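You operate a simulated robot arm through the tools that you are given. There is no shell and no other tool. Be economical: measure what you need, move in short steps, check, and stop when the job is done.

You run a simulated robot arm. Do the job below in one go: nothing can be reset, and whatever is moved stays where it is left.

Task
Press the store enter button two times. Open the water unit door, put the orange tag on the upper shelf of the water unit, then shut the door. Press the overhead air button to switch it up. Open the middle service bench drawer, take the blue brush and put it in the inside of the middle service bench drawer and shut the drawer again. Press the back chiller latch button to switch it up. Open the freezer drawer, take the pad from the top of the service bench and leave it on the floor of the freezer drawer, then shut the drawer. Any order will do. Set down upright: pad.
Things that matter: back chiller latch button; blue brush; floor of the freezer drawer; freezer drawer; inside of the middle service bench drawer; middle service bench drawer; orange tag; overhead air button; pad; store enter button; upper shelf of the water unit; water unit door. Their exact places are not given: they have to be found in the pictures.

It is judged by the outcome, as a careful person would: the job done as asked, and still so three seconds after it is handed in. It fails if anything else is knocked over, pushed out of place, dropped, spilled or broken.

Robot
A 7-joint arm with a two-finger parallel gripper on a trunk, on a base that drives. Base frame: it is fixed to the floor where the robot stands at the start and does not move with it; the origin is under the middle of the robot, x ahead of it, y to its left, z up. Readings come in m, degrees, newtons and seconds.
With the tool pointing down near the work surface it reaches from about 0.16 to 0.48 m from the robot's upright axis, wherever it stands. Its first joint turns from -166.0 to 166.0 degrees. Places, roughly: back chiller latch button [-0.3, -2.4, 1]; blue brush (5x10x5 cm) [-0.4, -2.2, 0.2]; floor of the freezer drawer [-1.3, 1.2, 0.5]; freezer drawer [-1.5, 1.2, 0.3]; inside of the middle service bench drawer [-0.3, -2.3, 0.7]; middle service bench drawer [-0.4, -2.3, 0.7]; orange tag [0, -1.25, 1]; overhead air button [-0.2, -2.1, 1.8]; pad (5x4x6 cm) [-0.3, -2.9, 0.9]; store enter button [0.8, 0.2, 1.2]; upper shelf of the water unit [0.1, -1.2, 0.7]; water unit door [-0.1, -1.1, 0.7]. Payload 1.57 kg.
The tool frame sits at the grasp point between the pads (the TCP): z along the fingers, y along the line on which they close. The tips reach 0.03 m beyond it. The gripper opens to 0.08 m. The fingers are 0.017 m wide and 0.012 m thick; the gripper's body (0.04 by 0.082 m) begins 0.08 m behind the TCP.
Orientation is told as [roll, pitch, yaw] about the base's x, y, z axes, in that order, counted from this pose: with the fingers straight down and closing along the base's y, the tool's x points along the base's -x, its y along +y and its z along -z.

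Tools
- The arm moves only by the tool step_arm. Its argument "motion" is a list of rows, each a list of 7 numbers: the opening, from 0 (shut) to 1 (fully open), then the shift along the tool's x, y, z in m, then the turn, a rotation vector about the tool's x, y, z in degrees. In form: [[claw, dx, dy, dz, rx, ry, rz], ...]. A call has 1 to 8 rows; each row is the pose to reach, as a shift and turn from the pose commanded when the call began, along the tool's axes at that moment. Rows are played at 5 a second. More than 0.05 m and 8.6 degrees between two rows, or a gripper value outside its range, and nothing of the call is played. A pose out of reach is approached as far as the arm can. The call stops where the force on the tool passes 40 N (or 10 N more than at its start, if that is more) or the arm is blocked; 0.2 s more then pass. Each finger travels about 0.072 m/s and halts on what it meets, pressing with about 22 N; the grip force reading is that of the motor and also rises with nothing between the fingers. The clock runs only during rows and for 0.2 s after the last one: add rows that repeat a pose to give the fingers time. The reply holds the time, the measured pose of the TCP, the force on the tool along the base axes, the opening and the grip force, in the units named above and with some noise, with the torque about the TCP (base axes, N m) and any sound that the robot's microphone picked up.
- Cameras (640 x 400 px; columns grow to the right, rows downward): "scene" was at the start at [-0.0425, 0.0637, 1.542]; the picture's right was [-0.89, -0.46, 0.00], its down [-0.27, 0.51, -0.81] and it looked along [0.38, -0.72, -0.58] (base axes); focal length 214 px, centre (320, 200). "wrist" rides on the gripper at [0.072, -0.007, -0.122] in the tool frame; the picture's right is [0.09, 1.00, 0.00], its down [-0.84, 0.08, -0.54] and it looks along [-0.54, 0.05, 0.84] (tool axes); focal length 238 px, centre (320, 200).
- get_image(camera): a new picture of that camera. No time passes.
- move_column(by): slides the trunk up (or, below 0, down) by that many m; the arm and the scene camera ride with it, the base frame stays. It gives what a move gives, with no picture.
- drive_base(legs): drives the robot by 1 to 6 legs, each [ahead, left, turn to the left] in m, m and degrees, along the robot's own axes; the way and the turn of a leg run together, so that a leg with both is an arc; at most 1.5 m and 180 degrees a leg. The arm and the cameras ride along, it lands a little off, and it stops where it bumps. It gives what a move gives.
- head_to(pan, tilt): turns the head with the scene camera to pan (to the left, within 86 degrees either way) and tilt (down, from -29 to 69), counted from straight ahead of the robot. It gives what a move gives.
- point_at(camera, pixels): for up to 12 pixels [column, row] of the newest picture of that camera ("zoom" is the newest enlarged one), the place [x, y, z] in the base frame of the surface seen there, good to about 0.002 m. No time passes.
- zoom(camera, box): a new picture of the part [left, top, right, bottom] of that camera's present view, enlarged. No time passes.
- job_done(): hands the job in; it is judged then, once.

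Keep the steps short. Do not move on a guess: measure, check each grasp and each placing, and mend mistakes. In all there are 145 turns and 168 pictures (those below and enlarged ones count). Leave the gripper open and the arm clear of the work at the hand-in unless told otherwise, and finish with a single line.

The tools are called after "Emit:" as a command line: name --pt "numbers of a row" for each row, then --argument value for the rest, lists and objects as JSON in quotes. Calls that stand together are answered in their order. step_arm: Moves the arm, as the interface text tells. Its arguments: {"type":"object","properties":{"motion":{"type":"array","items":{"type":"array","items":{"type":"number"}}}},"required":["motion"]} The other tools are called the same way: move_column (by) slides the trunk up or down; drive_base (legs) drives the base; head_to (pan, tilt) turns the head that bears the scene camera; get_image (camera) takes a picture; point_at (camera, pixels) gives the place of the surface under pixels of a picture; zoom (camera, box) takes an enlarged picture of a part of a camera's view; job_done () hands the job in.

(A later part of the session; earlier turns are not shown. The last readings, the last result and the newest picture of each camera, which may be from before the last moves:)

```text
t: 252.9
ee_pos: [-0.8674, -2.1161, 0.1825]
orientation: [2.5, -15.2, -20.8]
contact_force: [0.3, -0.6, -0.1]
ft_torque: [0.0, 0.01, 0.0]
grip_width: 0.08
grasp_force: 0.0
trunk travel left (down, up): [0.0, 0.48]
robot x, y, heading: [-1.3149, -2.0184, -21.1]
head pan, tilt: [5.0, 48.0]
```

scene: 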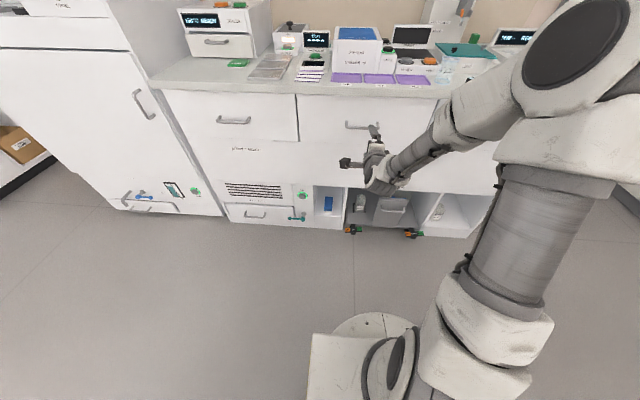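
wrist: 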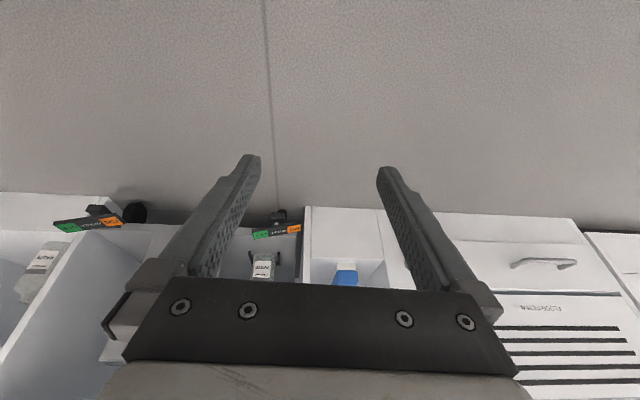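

Reached z 0.1825 cleanly. Now I measure the brush and the cubby opening from here.

Emit:
get_image --camera "wrist"

Emit:
zoom --camera "scene" --box '[290, 160, 380, 240]'

Emit:
point_at --camera "zoom" --pixels '[[255, 260], [240, 300], [285, 300], [245, 255], [280, 255], [200, 185], [250, 185], [180, 380], [330, 380], [210, 250]]'

```text
75 pictures are left
```

wrist: 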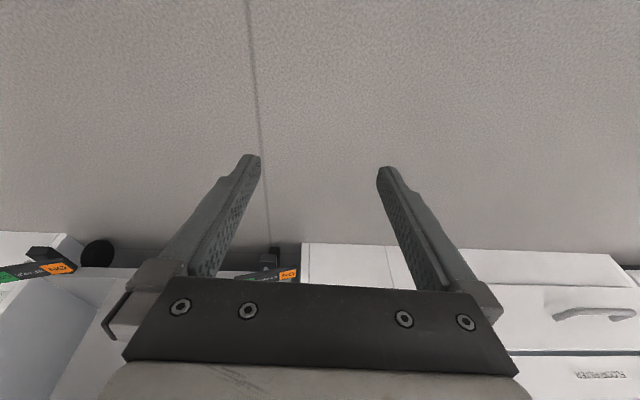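

```text
5.00 times, centred on (335, 200) of scene
```

zoom: 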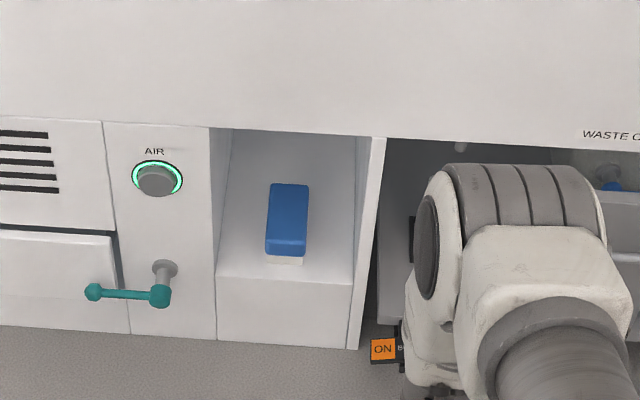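

```text
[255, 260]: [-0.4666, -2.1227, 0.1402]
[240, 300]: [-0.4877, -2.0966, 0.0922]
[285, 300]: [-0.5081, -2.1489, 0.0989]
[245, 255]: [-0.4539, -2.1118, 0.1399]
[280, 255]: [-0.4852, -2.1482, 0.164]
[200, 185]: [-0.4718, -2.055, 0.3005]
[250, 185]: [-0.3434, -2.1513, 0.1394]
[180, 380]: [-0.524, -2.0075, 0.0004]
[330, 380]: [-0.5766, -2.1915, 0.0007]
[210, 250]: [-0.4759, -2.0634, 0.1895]
```

The brush front edge is at t≈0.31, centre line n≈-2.19; the cubby opening is z 0.14–0.40. I tilt the tool to ~28° so the wrist clears the panel above; I test this here first.

Emit:
step_arm --pt "1 0 0 0 0 -6 0" --pt "1 0 0 0 0 -13 0"

```text
t: 253.4
ee_pos: [-0.8549, -2.1207, 0.1883]
orientation: [2.7, -22.3, -21.2]
contact_force: [1.3, 0.9, 1.1]
ft_torque: [0.02, 0.1, -0.03]
grip_width: 0.08
grasp_force: 0.1
trunk travel left (down, up): [0.0, 0.48]
robot x, y, heading: [-1.3135, -2.021, -20.9]
head pan, tilt: [5.0, 48.0]
stopped in row 2: the force on the tool passed its limit at 51 N (the readings are from after the stop); the commanded pose is now the measured one
```

The bracket limits me to ~20°. The bench's lower panel is at t≈0.29, so gripping just the brush's front end works. I set ~18°, drive left 0.095 and ahead 0.28, then look.

Emit:
step_arm --pt "1 0 0 0 0 4 0"

Emit:
drive_base --legs '[[0, 0.095, 0], [0.28, 0, 0]]'

Emit:
get_image --camera "wrist"

Emit:
get_image --camera "scene"

```text
t: 253.8
ee_pos: [-0.8572, -2.1211, 0.1888]
orientation: [2.5, -18.3, -21.0]
contact_force: [0.1, -0.8, -0.2]
ft_torque: [-0.02, -0.01, 0.01]
grip_width: 0.08
grasp_force: 0.0
trunk travel left (down, up): [0.0, 0.48]
robot x, y, heading: [-1.3157, -2.018, -20.7]
head pan, tilt: [5.0, 48.0]
```

```text
t: 257.2
ee_pos: [-0.5579, -2.1332, 0.1888]
orientation: [2.7, -18.3, -21.0]
contact_force: [-0.1, -0.3, -1.2]
ft_torque: [-0.01, -0.04, 0.0]
grip_width: 0.0801
grasp_force: 0.0
trunk travel left (down, up): [0.0, 0.48]
robot x, y, heading: [-1.014, -2.0333, -20.9]
head pan, tilt: [5.0, 48.0]
```

```text
73 pictures are left
```

wrist: 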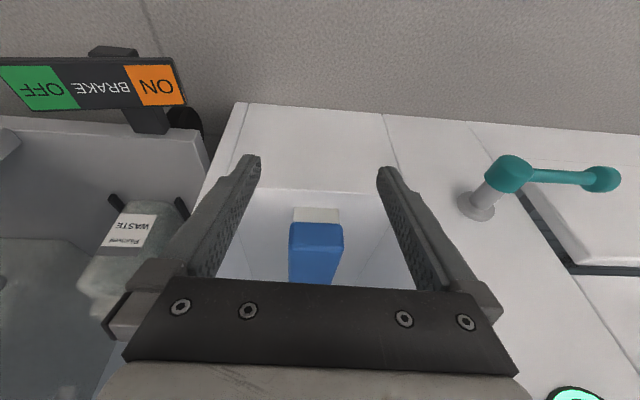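

```text
72 pictures are left
```

scene: 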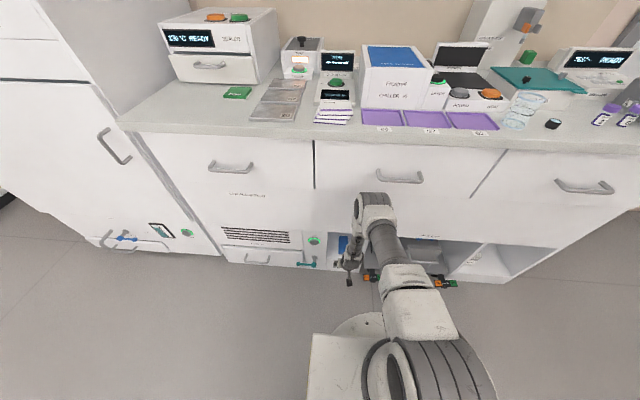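

Emit:
point_at --camera "wrist" --pixels '[[292, 235], [316, 232], [340, 235], [316, 213], [316, 250], [316, 226], [330, 195]]'

```text
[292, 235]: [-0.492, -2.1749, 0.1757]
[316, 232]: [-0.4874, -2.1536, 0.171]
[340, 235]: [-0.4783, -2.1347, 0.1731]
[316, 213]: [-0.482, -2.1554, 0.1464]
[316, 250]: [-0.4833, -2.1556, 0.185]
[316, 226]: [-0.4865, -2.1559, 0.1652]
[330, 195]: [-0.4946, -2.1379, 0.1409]
```

Well centred: brush front at t=0.313, 5 mm left of my centre line. I drive ahead 0.075 and check for contact.

Emit:
drive_base --legs '[[0.075, 0.004, 0]]'

Emit:
get_image --camera "wrist"

```text
t: 258.3
ee_pos: [-0.5167, -2.1452, 0.1822]
orientation: [2.8, -18.0, -21.2]
contact_force: [4.7, -1.1, 3.0]
ft_torque: [0.18, 0.88, 0.0]
grip_width: 0.0799
grasp_force: 0.1
trunk travel left (down, up): [0.0, 0.48]
robot x, y, heading: [-0.9687, -2.0462, -20.9]
head pan, tilt: [5.0, 48.0]
stopped in leg 1: the robot was blocked; the commanded pose is now the measured one
```

```text
71 pictures are left
```

wrist: 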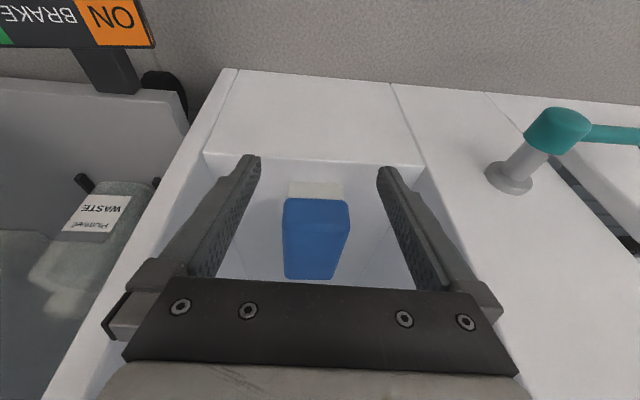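

The wrist or forearm touched the bench panel. I back 1 cm and tilt the hand about its wrist, bringing the tips forward ~3.5 cm.

Emit:
drive_base --legs '[[-0.012, 0.004, 0]]'

Emit:
step_arm --pt "1 -0.0165 0 0.006 0 -5 0" --pt "1 -0.033 0 0.013 0 -10 0"

Emit:
get_image --camera "wrist"

```text
t: 259.1
ee_pos: [-0.5236, -2.1375, 0.1821]
orientation: [2.8, -17.8, -21.1]
contact_force: [2.4, -1.3, 1.2]
ft_torque: [0.15, 0.34, 0.09]
grip_width: 0.0801
grasp_force: 0.0
trunk travel left (down, up): [0.0, 0.48]
robot x, y, heading: [-0.9778, -2.0397, -21.1]
head pan, tilt: [5.0, 48.0]
```

```text
t: 259.7
ee_pos: [-0.4914, -2.1513, 0.1786]
orientation: [3.1, -27.8, -21.8]
contact_force: [0.1, 0.8, -0.3]
ft_torque: [-0.02, 0.05, 0.04]
grip_width: 0.08
grasp_force: 0.0
trunk travel left (down, up): [0.0, 0.48]
robot x, y, heading: [-0.9782, -2.0394, -20.9]
head pan, tilt: [5.0, 48.0]
```

```text
70 pictures are left
```

wrist: 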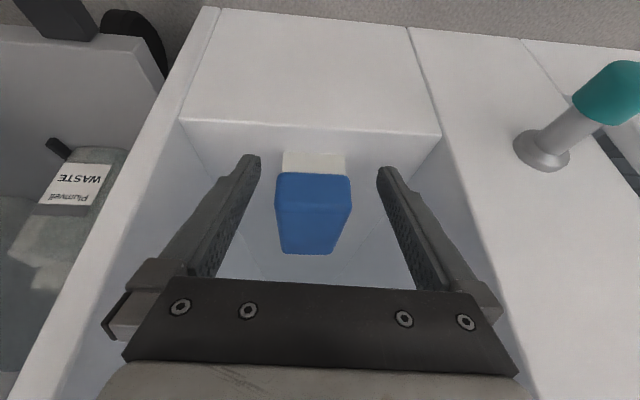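

Good, contact-free, and the brush lies between the fingers. I advance 1.5 cm and close.

Emit:
step_arm --pt "1 -0.0132 0 0.007 0 0 0" --pt "0.7 -0.0132 0 0.007 0 0 0" --pt "0.4 -0.0132 0 0.007 0 0 0" --pt "0.2 -0.0132 0 0.007 0 0 0" --pt "0 -0.0132 0 0.007 0 0 0" --pt "0 -0.0132 0 0.007 0 0 0"

Emit:
get_image --camera "wrist"

```text
t: 261.1
ee_pos: [-0.4777, -2.1547, 0.1794]
orientation: [3.0, -27.8, -21.7]
contact_force: [0.1, -0.8, 1.4]
ft_torque: [-0.07, -0.06, 0.01]
grip_width: 0.0497
grasp_force: 21.9
trunk travel left (down, up): [0.0, 0.48]
robot x, y, heading: [-0.9773, -2.0406, -20.9]
head pan, tilt: [5.0, 48.0]
```

```text
69 pictures are left
```

wrist: 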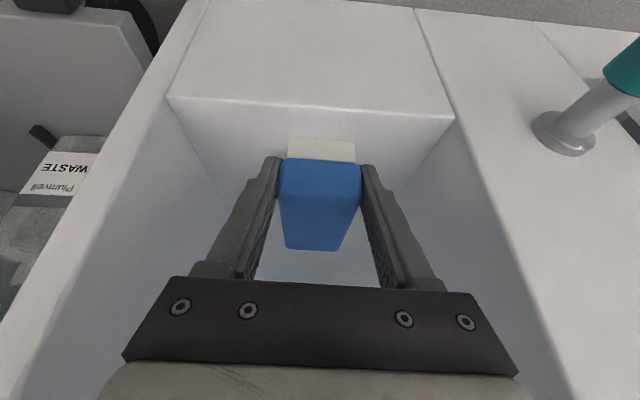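

The brush is gripped (width 0.050). I lift 1.5 cm, back out 0.3 m and view the brush and the counter.

Emit:
step_arm --pt "0 -0.0035 0 -0.0065 0 0 0" --pt "0 -0.007 0 -0.013 0 0 0"

Emit:
drive_base --legs '[[-0.3, 0, 0]]'

Emit:
get_image --camera "wrist"

Emit:
get_image --camera "scene"

Emit:
point_at --camera "scene" --pixels '[[190, 82], [215, 85], [240, 85], [180, 90], [225, 78], [250, 76], [410, 95], [430, 92]]'

```text
t: 261.7
ee_pos: [-0.4793, -2.1565, 0.1931]
orientation: [3.0, -27.9, -21.7]
contact_force: [0.6, 0.7, -0.8]
ft_torque: [-0.01, 0.03, 0.01]
grip_width: 0.0494
grasp_force: 22.2
trunk travel left (down, up): [0.0, 0.48]
robot x, y, heading: [-0.9789, -2.0375, -20.9]
head pan, tilt: [5.0, 48.0]
```

```text
t: 264.2
ee_pos: [-0.7567, -2.0477, 0.1932]
orientation: [3.1, -27.7, -21.7]
contact_force: [-0.2, 0.5, -1.1]
ft_torque: [0.0, 0.01, 0.0]
grip_width: 0.0496
grasp_force: 22.1
trunk travel left (down, up): [0.0, 0.48]
robot x, y, heading: [-1.2557, -1.9297, -21.0]
head pan, tilt: [5.0, 48.0]
```

```text
68 pictures are left
```

wrist: 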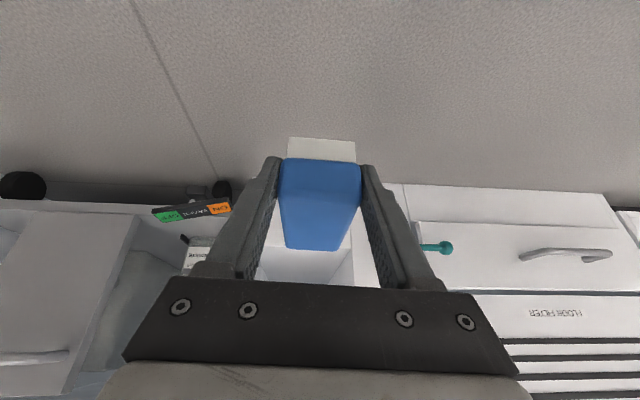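

```text
67 pictures are left
```

scene: 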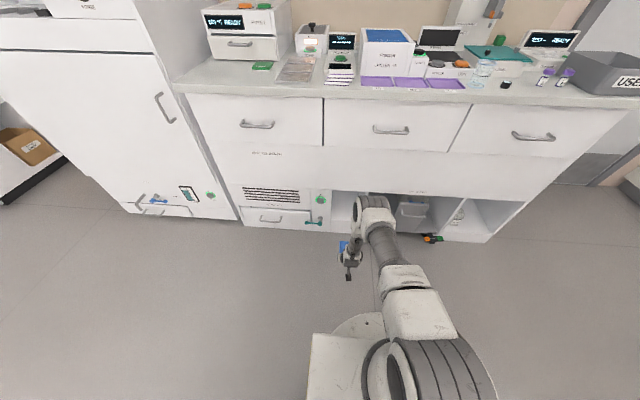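

```text
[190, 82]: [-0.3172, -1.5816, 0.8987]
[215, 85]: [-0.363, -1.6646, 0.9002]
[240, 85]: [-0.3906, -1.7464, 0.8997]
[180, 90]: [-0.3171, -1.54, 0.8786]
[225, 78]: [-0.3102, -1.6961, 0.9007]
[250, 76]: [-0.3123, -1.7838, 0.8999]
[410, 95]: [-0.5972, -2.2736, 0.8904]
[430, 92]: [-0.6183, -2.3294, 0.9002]
```

The brush is held level. The left counter is free around (-0.33,-1.67), z 0.90, so I will park the brush there. I raise the trunk 0.4 and the arm 0.37.

Emit:
move_column --by 0.4

Emit:
step_arm --pt "0 -0.0217 0 -0.0408 0 0 0" --pt "0 -0.0434 0 -0.0817 0 0 0" --pt "0 -0.0651 0 -0.1225 0 0 0" --pt "0 -0.0868 0 -0.1633 0 0 0" --pt "0 -0.1085 0 -0.2042 0 0 0" --pt "0 -0.1302 0 -0.245 0 0 0" --pt "0 -0.1519 0 -0.2858 0 0 0" --pt "0 -0.1759 0 -0.331 0 0 0"

Emit:
drive_base --legs '[[0, 0.5, 0]]'

```text
t: 268.1
ee_pos: [-0.7571, -2.0462, 0.5927]
orientation: [3.0, -27.8, -21.6]
contact_force: [0.0, -0.3, -0.4]
ft_torque: [-0.01, 0.07, -0.01]
grip_width: 0.0496
grasp_force: 22.0
trunk travel left (down, up): [-0.4, 0.08]
robot x, y, heading: [-1.2557, -1.9332, -20.7]
head pan, tilt: [5.0, 48.0]
```

```text
refused: row 8 steps farther than a row can; nothing moved
```

```text
t: 272.3
ee_pos: [-0.5764, -1.5817, 0.5944]
orientation: [2.9, -27.7, -21.8]
contact_force: [-0.8, 0.5, -1.0]
ft_torque: [0.02, 0.05, 0.0]
grip_width: 0.0495
grasp_force: 22.2
trunk travel left (down, up): [-0.4, 0.08]
robot x, y, heading: [-1.0739, -1.4667, -21.0]
head pan, tilt: [5.0, 48.0]
```

The lateral move is done. I raise the arm with shorter rows, then drive ahead 0.2.

Emit:
step_arm --pt "0 -0.0217 0 -0.0408 0 0 0" --pt "0 -0.0434 0 -0.0817 0 0 0" --pt "0 -0.0651 0 -0.1225 0 0 0" --pt "0 -0.0868 0 -0.1633 0 0 0" --pt "0 -0.1085 0 -0.2042 0 0 0" --pt "0 -0.1302 0 -0.245 0 0 0" --pt "0 -0.1519 0 -0.2858 0 0 0" --pt "0 -0.1736 0 -0.3266 0 0 0"

Emit:
drive_base --legs '[[0.2, 0, 0]]'

Emit:
get_image --camera "wrist"

Emit:
get_image --camera "scene"

```text
t: 274.1
ee_pos: [-0.5836, -1.5984, 0.9639]
orientation: [3.0, -27.7, -21.7]
contact_force: [1.0, 0.3, -0.3]
ft_torque: [-0.03, 0.0, 0.03]
grip_width: 0.0499
grasp_force: 21.9
trunk travel left (down, up): [-0.4, 0.08]
robot x, y, heading: [-1.0721, -1.4632, -21.1]
head pan, tilt: [5.0, 48.0]
```

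```text
t: 276.1
ee_pos: [-0.3955, -1.6699, 0.9633]
orientation: [3.1, -27.8, -21.8]
contact_force: [0.5, -0.2, -1.6]
ft_torque: [0.02, 0.04, 0.0]
grip_width: 0.0496
grasp_force: 22.2
trunk travel left (down, up): [-0.4, 0.08]
robot x, y, heading: [-0.8868, -1.5359, -21.2]
head pan, tilt: [5.0, 48.0]
```

```text
66 pictures are left
```

wrist: 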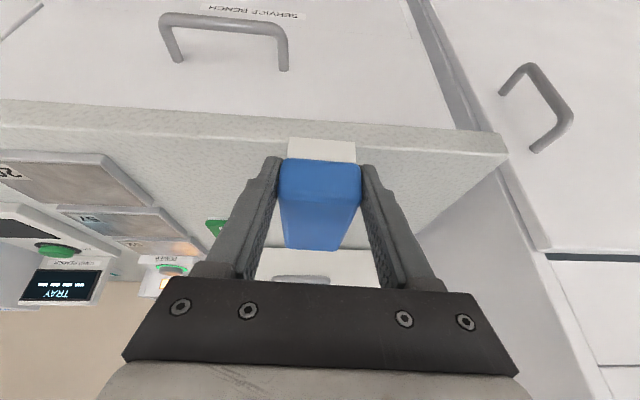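

```text
65 pictures are left
```

scene: 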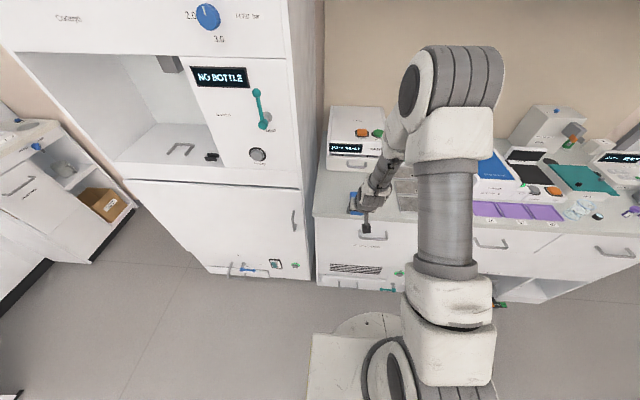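

I go ahead another 0.05 and lower until contact (expected TCP z ≈0.94).

Emit:
drive_base --legs '[[0.05, 0, 0]]'

Emit:
step_arm --pt "0 0.007 0 0.0132 0 0 0" --pt "0 0.0094 0 0.0177 0 0 0" --pt "0 0.0108 0 0.0203 0 0 0" --pt "0 0.0117 0 0.0221 0 0 0"

```text
t: 277.1
ee_pos: [-0.3487, -1.688, 0.9628]
orientation: [3.1, -27.9, -21.7]
contact_force: [0.0, 0.3, 0.5]
ft_torque: [-0.01, 0.02, 0.01]
grip_width: 0.0494
grasp_force: 21.7
trunk travel left (down, up): [-0.4, 0.08]
robot x, y, heading: [-0.8442, -1.5546, -21.0]
head pan, tilt: [5.0, 48.0]
```

```text
t: 278.1
ee_pos: [-0.3474, -1.6861, 0.9394]
orientation: [3.0, -28.0, -21.8]
contact_force: [-2.2, 1.2, 11.3]
ft_torque: [-0.26, 0.02, -0.08]
grip_width: 0.0497
grasp_force: 22.2
trunk travel left (down, up): [-0.4, 0.08]
robot x, y, heading: [-0.8433, -1.5524, -21.0]
head pan, tilt: [5.0, 48.0]
```

The brush is down. I open, back away 0.33 m, then raise the arm, lower the trunk, level and roll the tool for the drawer handle.

Emit:
step_arm --pt "0.7 0 0 0 0 0 0" --pt "1 0 0 0 0 0 0" --pt "1 0 0 0 0 0 0" --pt "1 0 0 0 0 0 0"

Emit:
drive_base --legs '[[-0.33, 0, 0]]'

Emit:
step_arm --pt "1 -0.0217 0 -0.0408 0 0 0" --pt "1 -0.0434 0 -0.0817 0 0 0" --pt "1 -0.0651 0 -0.1225 0 0 0" --pt "1 -0.0868 0 -0.1633 0 0 0" --pt "1 -0.1085 0 -0.2042 0 0 0"

Emit:
move_column --by -0.4

Emit:
step_arm --pt "1 -0.0088 0 0.0047 0 -8 0" --pt "1 -0.0176 0 0.0094 0 -16 0" --pt "1 -0.0265 0 0.0141 0 -24 0" --pt "1 -0.0353 0 0.0188 0 -32 0" --pt "1 -0.0441 0 0.0235 0 -40 0" --pt "1 -0.053 0 0.028 0 -48 0"

Emit:
get_image --camera "scene"

```text
t: 279.1
ee_pos: [-0.3481, -1.6879, 0.9386]
orientation: [3.0, -27.9, -21.7]
contact_force: [-0.1, -0.2, -0.1]
ft_torque: [-0.02, 0.0, -0.01]
grip_width: 0.0797
grasp_force: 0.2
trunk travel left (down, up): [-0.4, 0.08]
robot x, y, heading: [-0.8417, -1.5544, -21.0]
head pan, tilt: [5.0, 48.0]
```

```text
t: 281.8
ee_pos: [-0.6546, -1.5691, 0.9379]
orientation: [2.9, -27.9, -21.7]
contact_force: [0.0, -0.6, 0.6]
ft_torque: [-0.02, 0.02, -0.02]
grip_width: 0.0801
grasp_force: 0.1
trunk travel left (down, up): [-0.4, 0.08]
robot x, y, heading: [-1.1501, -1.433, -21.2]
head pan, tilt: [5.0, 48.0]
```

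```text
t: 283.0
ee_pos: [-0.6579, -1.5788, 1.1699]
orientation: [3.0, -27.9, -21.6]
contact_force: [-0.1, -0.1, 0.2]
ft_torque: [0.02, 0.03, -0.01]
grip_width: 0.0801
grasp_force: 0.0
trunk travel left (down, up): [-0.4, 0.08]
robot x, y, heading: [-1.149, -1.4373, -21.1]
head pan, tilt: [5.0, 48.0]
```

```text
t: 286.8
ee_pos: [-0.6575, -1.5786, 0.7702]
orientation: [3.1, -27.7, -21.7]
contact_force: [1.0, -0.4, -0.2]
ft_torque: [0.0, -0.03, 0.0]
grip_width: 0.0801
grasp_force: 0.0
trunk travel left (down, up): [0.0, 0.48]
robot x, y, heading: [-1.1439, -1.4332, -20.8]
head pan, tilt: [5.0, 48.0]
```

```text
t: 288.2
ee_pos: [-0.6003, -1.5997, 0.7701]
orientation: [10.7, -75.5, -30.7]
contact_force: [-0.3, 0.2, 0.6]
ft_torque: [-0.01, 0.01, 0.0]
grip_width: 0.0799
grasp_force: 0.1
trunk travel left (down, up): [0.0, 0.48]
robot x, y, heading: [-1.1472, -1.4345, -21.3]
head pan, tilt: [5.0, 48.0]
```

```text
64 pictures are left
```

scene: 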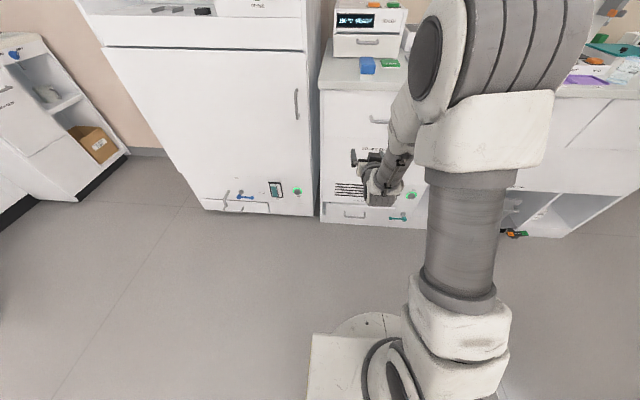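

The brush stands on the counter at (370,65). I roll the tool 89°, drive right 0.6 and ahead 0.15, and look at the handle.

Emit:
step_arm --pt "1 0 0 0 0 0 8.2" --pt "1 0 0 0 0 0 16.4" --pt "1 0 0 0 0 0 24.6" --pt "1 0 0 0 0 0 32.8" --pt "1 0 0 0 0 0 41" --pt "1 0 0 0 0 0 49.2" --pt "1 0 0 0 0 0 57.4" --pt "1 0 0 0 0 0 65.6"

Emit:
step_arm --pt "1 0 0 0 0 0 8.2" --pt "1 0 0 0 0 0 16.4" --pt "1 0 0 0 0 0 24"

Emit:
drive_base --legs '[[0, -0.6, 0], [0.14, 0, 0]]'

Emit:
get_image --camera "wrist"

```text
t: 290.0
ee_pos: [-0.6014, -1.5991, 0.7708]
orientation: [74.8, -20.8, -104.1]
contact_force: [0.2, 0.1, 0.2]
ft_torque: [-0.02, -0.01, 0.0]
grip_width: 0.0798
grasp_force: 0.0
trunk travel left (down, up): [0.0, 0.48]
robot x, y, heading: [-1.1467, -1.4371, -21.2]
head pan, tilt: [5.0, 48.0]
```

```text
t: 290.8
ee_pos: [-0.6001, -1.5998, 0.769]
orientation: [75.8, 2.4, -110.3]
contact_force: [-0.3, 0.4, 0.1]
ft_torque: [0.0, 0.0, -0.01]
grip_width: 0.08
grasp_force: 0.1
trunk travel left (down, up): [0.0, 0.48]
robot x, y, heading: [-1.1504, -1.4379, -20.9]
head pan, tilt: [5.0, 48.0]
```

```text
t: 297.0
ee_pos: [-0.6868, -2.214, 0.7697]
orientation: [75.7, 2.3, -110.1]
contact_force: [0.1, -0.9, 0.7]
ft_torque: [-0.04, -0.02, 0.02]
grip_width: 0.0801
grasp_force: 0.0
trunk travel left (down, up): [0.0, 0.48]
robot x, y, heading: [-1.2346, -2.0521, -20.7]
head pan, tilt: [5.0, 48.0]
```

```text
63 pictures are left
```

wrist: 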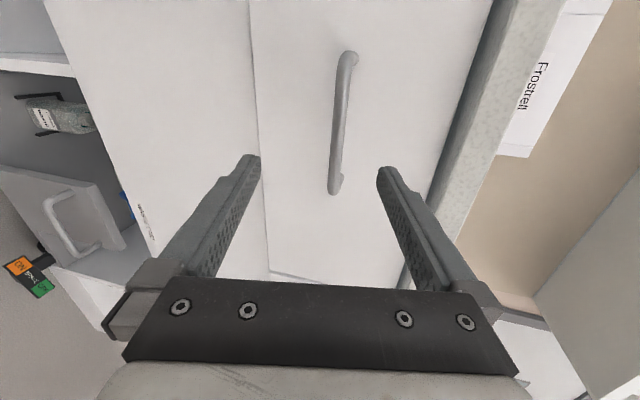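

Aligned. I drive 0.06 ahead, then the last 3 cm with the arm and close on the bar.

Emit:
drive_base --legs '[[0.06, 0, 0]]'

Emit:
step_arm --pt "1 0 0.003 0.029 0 0 0" --pt "0.5 0 0.003 0.029 0 0 0" --pt "0 0 0.003 0.029 0 0 0" --pt "0 0 0.003 0.029 0 0 0" --pt "0 0 0.003 0.029 0 0 0"

Emit:
drive_base --legs '[[-0.1, 0, 0]]'

```text
t: 298.1
ee_pos: [-0.6302, -2.2339, 0.7688]
orientation: [75.7, 2.3, -110.1]
contact_force: [0.5, -0.4, 0.3]
ft_torque: [0.02, -0.01, -0.04]
grip_width: 0.0803
grasp_force: 0.0
trunk travel left (down, up): [0.0, 0.48]
robot x, y, heading: [-1.178, -2.0678, -21.0]
head pan, tilt: [5.0, 48.0]
```

```text
t: 299.3
ee_pos: [-0.6032, -2.2424, 0.7632]
orientation: [75.6, 2.1, -110.0]
contact_force: [-0.9, 0.2, -7.0]
ft_torque: [-0.45, 0.14, 0.14]
grip_width: 0.0123
grasp_force: 29.5
trunk travel left (down, up): [0.0, 0.48]
robot x, y, heading: [-1.1807, -2.0748, -20.9]
head pan, tilt: [5.0, 48.0]
```

```text
t: 300.6
ee_pos: [-0.6959, -2.207, 0.7641]
orientation: [75.7, 2.3, -110.1]
contact_force: [-0.3, -0.6, -13.5]
ft_torque: [-0.45, 0.2, 0.14]
grip_width: 0.0119
grasp_force: 30.0
trunk travel left (down, up): [0.0, 0.48]
robot x, y, heading: [-1.2706, -2.0387, -20.9]
head pan, tilt: [5.0, 48.0]
```

It follows well. I pull another 0.1 with the base and 0.04 with the arm, then release and retreat.

Emit:
drive_base --legs '[[-0.1, 0, 0]]'

Emit:
step_arm --pt "0 0 -0.0077 -0.0194 0 0 0" --pt "0 0 -0.0127 -0.0388 0 0 0"

Emit:
step_arm --pt "0.5 0 0 0 0 0 0" --pt "1 0 0 0 0 0 0" --pt "1 0 0 0 0 0 0" --pt "1 0 0 0 0 0 0" --pt "1 0 0 0 0 0 0"

Emit:
step_arm --pt "1 0 0 -0.03 0 0 0" --pt "1 0 0 -0.06 0 0 0"

Emit:
get_image --camera "scene"

```text
t: 301.9
ee_pos: [-0.7912, -2.1722, 0.7633]
orientation: [75.6, 2.3, -110.0]
contact_force: [-2.1, -6.7, -6.4]
ft_torque: [-0.43, 0.23, 0.05]
grip_width: 0.012
grasp_force: 29.5
trunk travel left (down, up): [0.0, 0.48]
robot x, y, heading: [-1.3661, -2.0007, -20.8]
head pan, tilt: [5.0, 48.0]
```

```text
t: 302.5
ee_pos: [-0.8282, -2.1571, 0.7632]
orientation: [76.1, 2.2, -110.1]
contact_force: [-0.9, -0.8, 14.4]
ft_torque: [-0.52, 0.2, 0.11]
grip_width: 0.012
grasp_force: 29.8
trunk travel left (down, up): [0.0, 0.48]
robot x, y, heading: [-1.3684, -2.0003, -20.7]
head pan, tilt: [5.0, 48.0]
```

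```text
t: 303.7
ee_pos: [-0.8283, -2.1567, 0.7608]
orientation: [75.7, 2.3, -110.1]
contact_force: [-0.1, 0.8, -0.6]
ft_torque: [0.0, 0.0, -0.02]
grip_width: 0.0801
grasp_force: 0.0
trunk travel left (down, up): [0.0, 0.48]
robot x, y, heading: [-1.3671, -2.0019, -20.8]
head pan, tilt: [5.0, 48.0]
```

```text
t: 304.3
ee_pos: [-0.8817, -2.1388, 0.7752]
orientation: [75.5, 2.4, -110.1]
contact_force: [0.6, -0.1, -0.8]
ft_torque: [-0.02, 0.02, -0.01]
grip_width: 0.0799
grasp_force: 0.1
trunk travel left (down, up): [0.0, 0.48]
robot x, y, heading: [-1.3615, -1.9987, -20.7]
head pan, tilt: [5.0, 48.0]
```

```text
62 pictures are left
```

scene: 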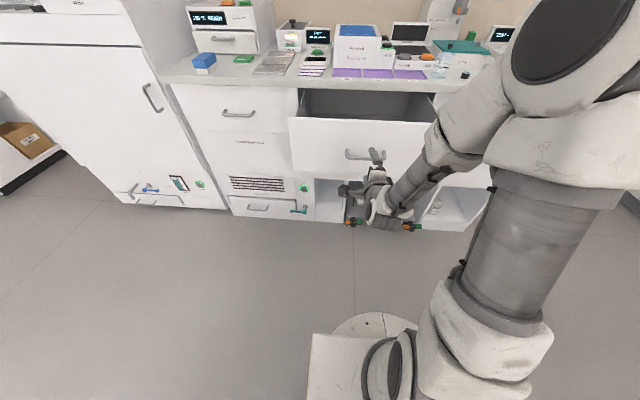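

The drawer is open and the brush waits at (205,60). I measure it, raise the trunk, unroll and pitch the tool to point down, and drive left.

Emit:
point_at --camera "scene" --pixels '[[196, 57], [205, 57], [214, 57], [205, 66], [200, 66], [211, 66], [232, 67]]'

Emit:
move_column --by 0.4

Emit:
step_arm --pt "1 0 0 0 0 0 -8.2" --pt "1 0 0 0 0 0 -16.4" --pt "1 0 0 0 0 0 -24.6" --pt "1 0 0 0 0 0 -32.8" --pt "1 0 0 0 0 0 -41" --pt "1 0 0 0 0 0 -49.2" --pt "1 0 0 0 0 0 -57.4" --pt "1 0 0 0 0 0 -65.6"

Emit:
step_arm --pt "1 0 0 0 0 0 -8.2" --pt "1 0 0 0 0 0 -16.4" --pt "1 0 0 0 0 0 -24"

Emit:
step_arm --pt "1 0 0 0 0 8 0" --pt "1 0 0 0 0 16 0" --pt "1 0 0 0 0 24 0" --pt "1 0 0 0 0 32 0" --pt "1 0 0 0 0 40 0" --pt "1 0 0 0 0 48 0" --pt "1 0 0 0 0 56 0" --pt "1 0 0 0 0 64 0"

Emit:
drive_base --legs '[[0, 0.5, 0]]'

```text
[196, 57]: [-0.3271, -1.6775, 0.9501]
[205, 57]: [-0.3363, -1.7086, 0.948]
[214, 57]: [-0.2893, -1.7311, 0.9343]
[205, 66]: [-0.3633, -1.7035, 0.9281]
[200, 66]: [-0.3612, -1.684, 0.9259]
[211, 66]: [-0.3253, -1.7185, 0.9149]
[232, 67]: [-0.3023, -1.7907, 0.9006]
```

```text
t: 308.1
ee_pos: [-0.881, -2.1373, 1.1742]
orientation: [75.7, 2.3, -110.1]
contact_force: [-0.5, 0.5, 0.6]
ft_torque: [0.0, -0.01, 0.0]
grip_width: 0.0798
grasp_force: 0.0
trunk travel left (down, up): [-0.4, 0.08]
robot x, y, heading: [-1.3671, -2.0012, -20.7]
head pan, tilt: [5.0, 48.0]
```

```text
t: 309.9
ee_pos: [-0.8805, -2.1379, 1.1767]
orientation: [60.4, -60.0, -83.2]
contact_force: [0.4, 0.9, -1.3]
ft_torque: [0.0, -0.02, 0.0]
grip_width: 0.0801
grasp_force: 0.0
trunk travel left (down, up): [-0.4, 0.08]
robot x, y, heading: [-1.3658, -2.0001, -20.8]
head pan, tilt: [5.0, 48.0]
```

```text
t: 310.7
ee_pos: [-0.8815, -2.1381, 1.1757]
orientation: [10.0, -75.4, -29.8]
contact_force: [-0.3, 0.2, -0.3]
ft_torque: [0.03, 0.01, -0.01]
grip_width: 0.0801
grasp_force: 0.0
trunk travel left (down, up): [-0.4, 0.08]
robot x, y, heading: [-1.3654, -2.0011, -20.6]
head pan, tilt: [5.0, 48.0]
```

```text
t: 312.5
ee_pos: [-0.8801, -2.1378, 1.1761]
orientation: [2.7, -11.5, -20.6]
contact_force: [-0.2, 0.0, 0.1]
ft_torque: [0.0, 0.02, 0.06]
grip_width: 0.0802
grasp_force: 0.1
trunk travel left (down, up): [-0.4, 0.08]
robot x, y, heading: [-1.3668, -2.0022, -20.9]
head pan, tilt: [5.0, 48.0]
```

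```text
t: 316.8
ee_pos: [-0.7043, -1.6725, 1.1763]
orientation: [2.8, -11.6, -20.8]
contact_force: [-0.3, -1.1, -1.1]
ft_torque: [0.0, 0.02, 0.0]
grip_width: 0.0801
grasp_force: 0.2
trunk travel left (down, up): [-0.4, 0.08]
robot x, y, heading: [-1.1909, -1.5369, -20.9]
head pan, tilt: [5.0, 48.0]
```

The brush is at n≈-1.70, t 0.26–0.36, top z 0.95. I drive left 0.113 and ahead 0.36 at a safe height, and look down.

Emit:
drive_base --legs '[[0, 0.113, 0], [0.36, 0, 0]]'

Emit:
get_image --camera "wrist"

Emit:
point_at --camera "wrist" --pixels '[[320, 150], [300, 150], [340, 150], [320, 130], [320, 180]]'

```text
t: 320.8
ee_pos: [-0.3241, -1.6946, 1.1761]
orientation: [2.7, -11.6, -20.7]
contact_force: [-0.3, 0.5, 0.4]
ft_torque: [0.03, 0.01, -0.01]
grip_width: 0.0799
grasp_force: 0.0
trunk travel left (down, up): [-0.4, 0.08]
robot x, y, heading: [-0.8102, -1.5562, -20.7]
head pan, tilt: [5.0, 48.0]
```

```text
61 pictures are left
```

wrist: 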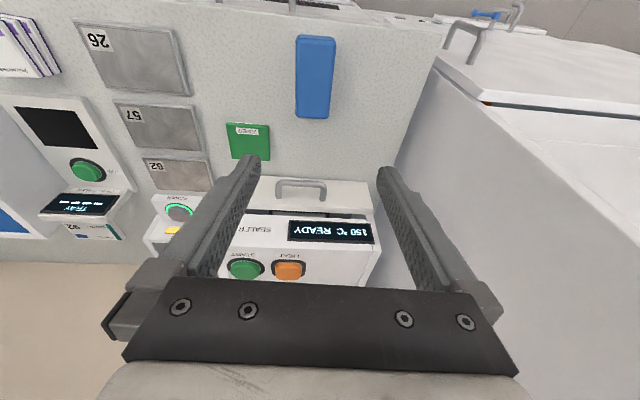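

```text
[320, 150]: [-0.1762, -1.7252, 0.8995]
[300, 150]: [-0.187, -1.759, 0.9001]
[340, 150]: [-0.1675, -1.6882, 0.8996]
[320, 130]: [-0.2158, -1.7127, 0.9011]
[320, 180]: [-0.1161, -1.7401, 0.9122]
```

Emit:
point_at --camera "wrist" --pixels '[[314, 77], [300, 77], [329, 77], [315, 42], [314, 112]]'

```text
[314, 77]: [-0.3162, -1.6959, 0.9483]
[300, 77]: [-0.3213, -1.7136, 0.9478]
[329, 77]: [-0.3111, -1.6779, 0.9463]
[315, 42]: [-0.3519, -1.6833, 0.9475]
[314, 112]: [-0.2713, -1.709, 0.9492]
```

The brush centre is only 12 mm ahead and 2 mm left. I lower straight down 0.238 and close on it.

Emit:
step_arm --pt "1 -0.002 0.002 0.049 0 0 -1" --pt "1 0.006 0.002 0.097 0 0 -3" --pt "1 0.016 0.002 0.145 0 0 -3" --pt "1 0.026 0.002 0.19 0 0 -3" --pt "1 0.034 0.002 0.22 0 0 -3" --pt "1 0.036 0.002 0.2356 0 0 -3"

Emit:
step_arm --pt "0.7 0 0 0 0 0 0" --pt "0.4 0 0 0 0 0 0" --pt "0.2 0 0 0 0 0 0" --pt "0 0 0 0 0 0 0" --pt "0 0 0 0 0 0 0"

Emit:
get_image --camera "wrist"

```text
t: 322.2
ee_pos: [-0.3085, -1.687, 0.9374]
orientation: [2.1, -11.8, -17.7]
contact_force: [0.0, -0.2, -0.2]
ft_torque: [-0.01, -0.01, -0.01]
grip_width: 0.0801
grasp_force: 0.0
trunk travel left (down, up): [-0.4, 0.08]
robot x, y, heading: [-0.8056, -1.5558, -20.8]
head pan, tilt: [5.0, 48.0]
```

```text
t: 323.4
ee_pos: [-0.3091, -1.6869, 0.9373]
orientation: [2.1, -11.9, -17.7]
contact_force: [0.2, 0.7, -0.3]
ft_torque: [0.0, -0.01, -0.01]
grip_width: 0.0497
grasp_force: 21.4
trunk travel left (down, up): [-0.4, 0.08]
robot x, y, heading: [-0.8081, -1.5604, -21.0]
head pan, tilt: [5.0, 48.0]
```

```text
60 pictures are left
```

wrist: 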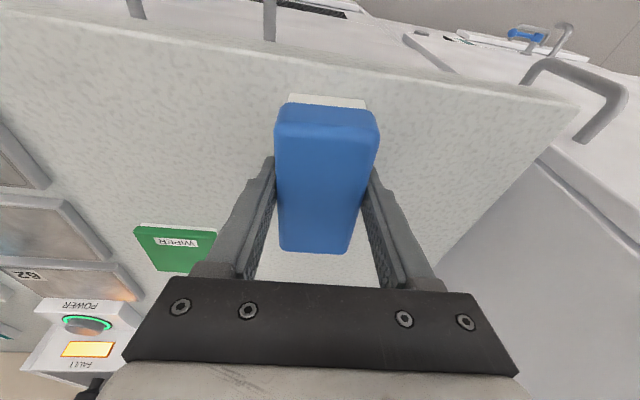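

Gripped (0.050). I lift 0.15, back off 0.122 and drive right 0.584 over the open drawer, then look.

Emit:
step_arm --pt "0 -0.0103 0 -0.049 0 0 0" --pt "0 -0.0206 0 -0.0979 0 0 0" --pt "0 -0.0309 0 -0.1468 0 0 0"

Emit:
drive_base --legs '[[-0.122, 0, 0], [0, -0.584, 0]]'

Emit:
get_image --camera "scene"

Emit:
get_image --camera "wrist"

```text
t: 324.2
ee_pos: [-0.3094, -1.6909, 1.0879]
orientation: [2.0, -11.7, -17.5]
contact_force: [0.4, -0.4, -0.7]
ft_torque: [0.02, 0.04, 0.0]
grip_width: 0.0496
grasp_force: 22.3
trunk travel left (down, up): [-0.4, 0.08]
robot x, y, heading: [-0.8051, -1.5569, -20.9]
head pan, tilt: [5.0, 48.0]
```

```text
t: 330.1
ee_pos: [-0.6291, -2.1942, 1.0873]
orientation: [2.2, -11.9, -17.5]
contact_force: [-0.4, -0.2, -0.4]
ft_torque: [0.01, 0.0, -0.04]
grip_width: 0.0497
grasp_force: 21.8
trunk travel left (down, up): [-0.4, 0.08]
robot x, y, heading: [-1.1282, -2.0639, -20.7]
head pan, tilt: [5.0, 48.0]
```

```text
59 pictures are left
```

scene: 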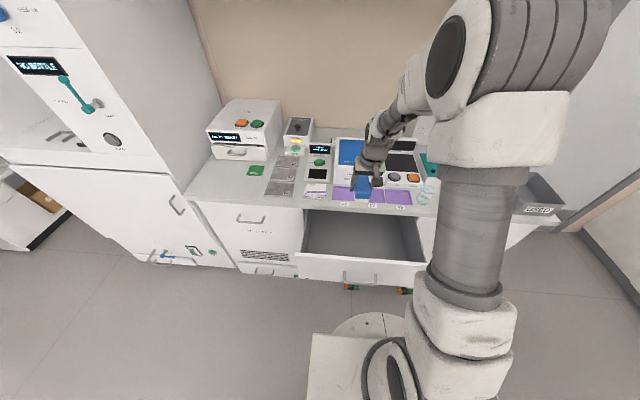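

```text
58 pictures are left
```

wrist: 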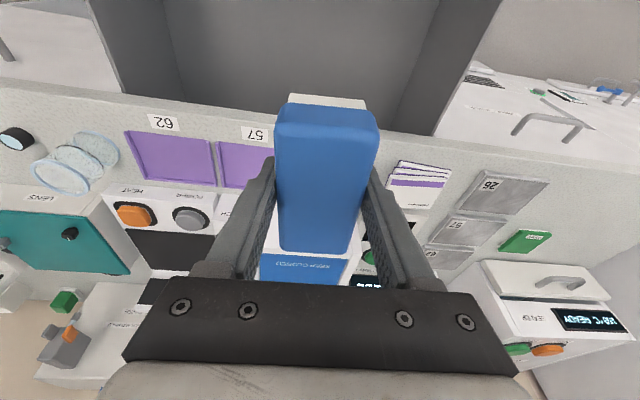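

Emit:
point_at --camera "scene" --pixels '[[340, 257], [340, 253], [380, 262], [340, 208], [315, 208], [340, 230], [380, 235], [362, 196]]'

Emit:
drive_base --legs '[[-0.013, 0, 0]]'

```text
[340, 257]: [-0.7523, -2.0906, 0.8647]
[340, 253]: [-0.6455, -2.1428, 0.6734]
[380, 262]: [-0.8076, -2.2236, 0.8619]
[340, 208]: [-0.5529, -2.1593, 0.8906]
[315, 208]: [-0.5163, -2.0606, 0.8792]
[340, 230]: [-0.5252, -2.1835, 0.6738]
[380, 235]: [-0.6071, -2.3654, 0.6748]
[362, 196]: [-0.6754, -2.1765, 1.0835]
```

```text
t: 330.9
ee_pos: [-0.6432, -2.1888, 1.0876]
orientation: [2.1, -11.8, -17.5]
contact_force: [0.5, 0.1, -1.2]
ft_torque: [-0.01, 0.0, 0.01]
grip_width: 0.0497
grasp_force: 21.8
trunk travel left (down, up): [-0.4, 0.08]
robot x, y, heading: [-1.1424, -2.0557, -20.7]
head pan, tilt: [5.0, 48.0]
```

The drawer floor is at z 0.674, the counter edge at t=0.252. I lower with the trunk to z≈0.80, shift forward 2.5 cm, then lower on to z≈0.715.

Emit:
move_column --by -0.287

Emit:
step_arm --pt "0 -0.0122 0 0.0025 0 0 0" --pt "0 -0.0245 0 0.005 0 0 0"

Emit:
move_column --by -0.082

Emit:
get_image --camera "wrist"

Emit:
get_image --camera "scene"

```text
t: 333.8
ee_pos: [-0.6423, -2.1882, 0.8013]
orientation: [2.0, -11.9, -17.5]
contact_force: [-0.1, -0.7, -0.7]
ft_torque: [0.0, 0.0, 0.0]
grip_width: 0.0497
grasp_force: 22.0
trunk travel left (down, up): [-0.113, 0.367]
robot x, y, heading: [-1.1415, -2.0547, -20.8]
head pan, tilt: [5.0, 48.0]
```

```text
t: 334.4
ee_pos: [-0.6184, -2.1974, 0.8012]
orientation: [2.1, -11.7, -17.5]
contact_force: [-0.7, -0.6, -1.8]
ft_torque: [0.0, -0.01, 0.0]
grip_width: 0.0496
grasp_force: 22.1
trunk travel left (down, up): [-0.113, 0.367]
robot x, y, heading: [-1.1449, -2.0582, -20.7]
head pan, tilt: [5.0, 48.0]
```

```text
t: 335.6
ee_pos: [-0.6185, -2.1964, 0.7192]
orientation: [2.1, -11.7, -17.5]
contact_force: [-0.6, 0.0, -1.2]
ft_torque: [0.02, 0.0, -0.02]
grip_width: 0.0494
grasp_force: 21.5
trunk travel left (down, up): [-0.031, 0.449]
robot x, y, heading: [-1.1424, -2.056, -20.7]
head pan, tilt: [5.0, 48.0]
```

```text
57 pictures are left
```

wrist: 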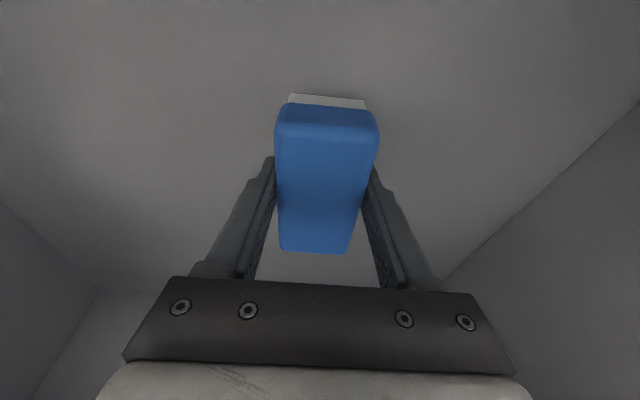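

```text
56 pictures are left
```

scene: 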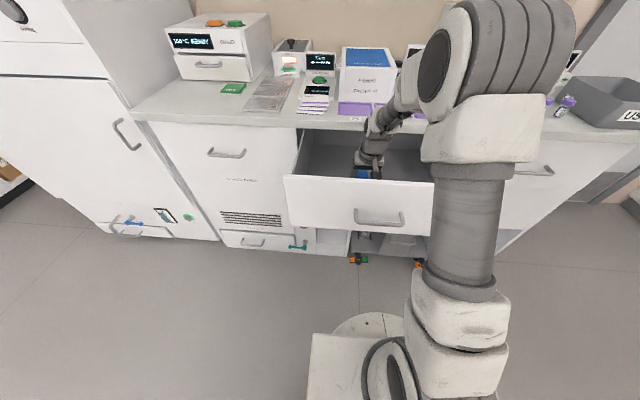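

No contact yet. I lower the last centimetre with the arm, then release.

Emit:
step_arm --pt "0 0.001 0 0.005 0 0 0" --pt "0 0.0016 0 0.0078 0 0 0" --pt "0 0.0019 0 0.0092 0 0 0"

Emit:
step_arm --pt "0.7 0 0 0 0 0 0" --pt "1 0 0 0 0 0 0" --pt "1 0 0 0 0 0 0" --pt "1 0 0 0 0 0 0"

Emit:
move_column --by 0.3

Emit:
get_image --camera "wrist"

```text
t: 336.4
ee_pos: [-0.6166, -2.1965, 0.7116]
orientation: [2.1, -12.1, -17.4]
contact_force: [1.1, 0.3, 15.0]
ft_torque: [-0.21, 0.43, 0.0]
grip_width: 0.0496
grasp_force: 22.3
trunk travel left (down, up): [-0.031, 0.449]
robot x, y, heading: [-1.1417, -2.057, -20.8]
head pan, tilt: [5.0, 48.0]
```

```text
t: 337.4
ee_pos: [-0.6183, -2.1955, 0.7085]
orientation: [2.1, -11.8, -17.5]
contact_force: [-0.4, 0.6, -0.4]
ft_torque: [-0.01, 0.03, 0.03]
grip_width: 0.0801
grasp_force: 0.0
trunk travel left (down, up): [-0.031, 0.449]
robot x, y, heading: [-1.1433, -2.057, -20.8]
head pan, tilt: [5.0, 48.0]
```

```text
t: 340.4
ee_pos: [-0.6182, -2.196, 1.011]
orientation: [2.1, -11.8, -17.5]
contact_force: [-0.4, 0.5, -0.7]
ft_torque: [-0.03, 0.03, 0.04]
grip_width: 0.0799
grasp_force: 0.1
trunk travel left (down, up): [-0.331, 0.149]
robot x, y, heading: [-1.1441, -2.0591, -20.7]
head pan, tilt: [5.0, 48.0]
```

```text
55 pictures are left
```

wrist: 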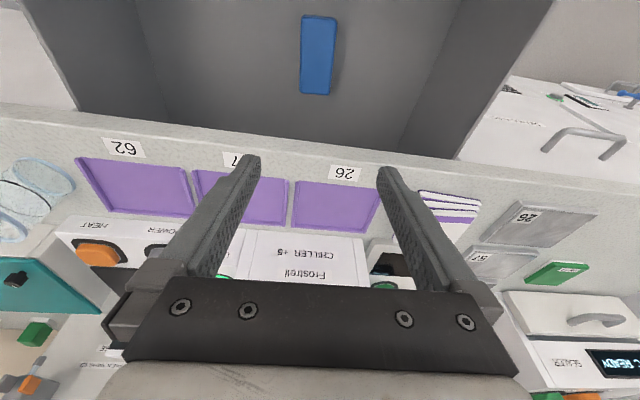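

The brush lies in the drawer. Now I retract, lower in front of the drawer with closed fingers, and push it shut.

Emit:
step_arm --pt "0.5 0.035 0 -0.007 0 0 0" --pt "0 0.07 0 -0.0143 0 0 0" --pt "0 0.07 0 -0.0143 0 0 0" --pt "0 0.07 0 -0.0143 0 0 0"

Emit:
drive_base --legs '[[-0.21, 0, 0]]'

Emit:
move_column --by -0.25

Emit:
drive_base --legs '[[0.2, 0, 0]]'

Emit:
get_image --camera "scene"

```text
t: 341.4
ee_pos: [-0.6866, -2.1742, 1.0089]
orientation: [2.1, -11.7, -17.5]
contact_force: [0.5, -0.7, -0.6]
ft_torque: [0.03, 0.0, 0.01]
grip_width: 0.0
grasp_force: 21.3
trunk travel left (down, up): [-0.331, 0.149]
robot x, y, heading: [-1.1445, -2.0588, -20.7]
head pan, tilt: [5.0, 48.0]
```

```text
t: 343.4
ee_pos: [-0.8823, -2.102, 1.009]
orientation: [2.1, -11.8, -17.6]
contact_force: [0.4, -1.1, -0.2]
ft_torque: [0.0, 0.0, -0.01]
grip_width: 0.0
grasp_force: 21.2
trunk travel left (down, up): [-0.331, 0.149]
robot x, y, heading: [-1.3376, -1.9831, -20.9]
head pan, tilt: [5.0, 48.0]
```

```text
t: 346.0
ee_pos: [-0.8828, -2.1012, 0.7587]
orientation: [2.1, -11.9, -17.6]
contact_force: [0.1, 0.1, 0.9]
ft_torque: [0.0, 0.01, 0.03]
grip_width: 0.0001
grasp_force: 21.5
trunk travel left (down, up): [-0.081, 0.399]
robot x, y, heading: [-1.3339, -1.9829, -20.9]
head pan, tilt: [5.0, 48.0]
```

```text
t: 347.9
ee_pos: [-0.6956, -2.1731, 0.7594]
orientation: [2.1, -11.7, -17.7]
contact_force: [0.3, 0.8, -0.4]
ft_torque: [-0.01, 0.02, 0.0]
grip_width: 0.0001
grasp_force: 20.8
trunk travel left (down, up): [-0.081, 0.399]
robot x, y, heading: [-1.1493, -2.0539, -20.8]
head pan, tilt: [5.0, 48.0]
```

```text
54 pictures are left
```

scene: 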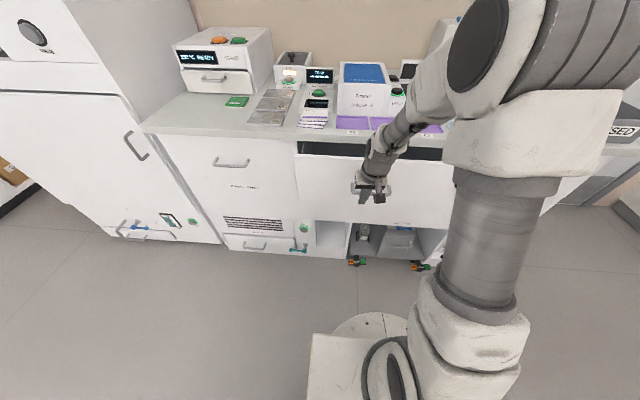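

The drawer is nearly in. I push on until it is shut.

Emit:
drive_base --legs '[[0.06, 0, 0], [0.05, 0, 0]]'

Emit:
get_image --camera "scene"

Emit:
point_at --camera "scene" --pixels '[[305, 165], [310, 150], [285, 160], [260, 150], [420, 160]]'

```text
t: 349.7
ee_pos: [-0.6026, -2.209, 0.7563]
orientation: [2.1, -10.6, -17.7]
contact_force: [-5.8, 1.2, 8.8]
ft_torque: [-0.18, -0.07, -0.07]
grip_width: 0.0
grasp_force: 20.9
trunk travel left (down, up): [-0.081, 0.399]
robot x, y, heading: [-1.0554, -2.0955, -20.9]
head pan, tilt: [5.0, 48.0]
stopped in leg 2: the force on the tool passed its limit at 49 N (the readings are from after the stop); the commanded pose is now the measured one
```

```text
53 pictures are left
```

scene: 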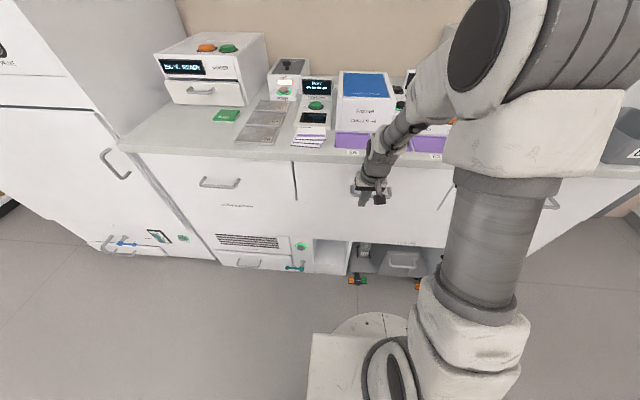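

```text
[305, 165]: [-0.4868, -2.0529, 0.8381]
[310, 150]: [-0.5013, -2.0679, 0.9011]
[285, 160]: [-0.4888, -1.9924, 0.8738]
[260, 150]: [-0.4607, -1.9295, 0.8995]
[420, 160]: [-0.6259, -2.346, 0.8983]
```

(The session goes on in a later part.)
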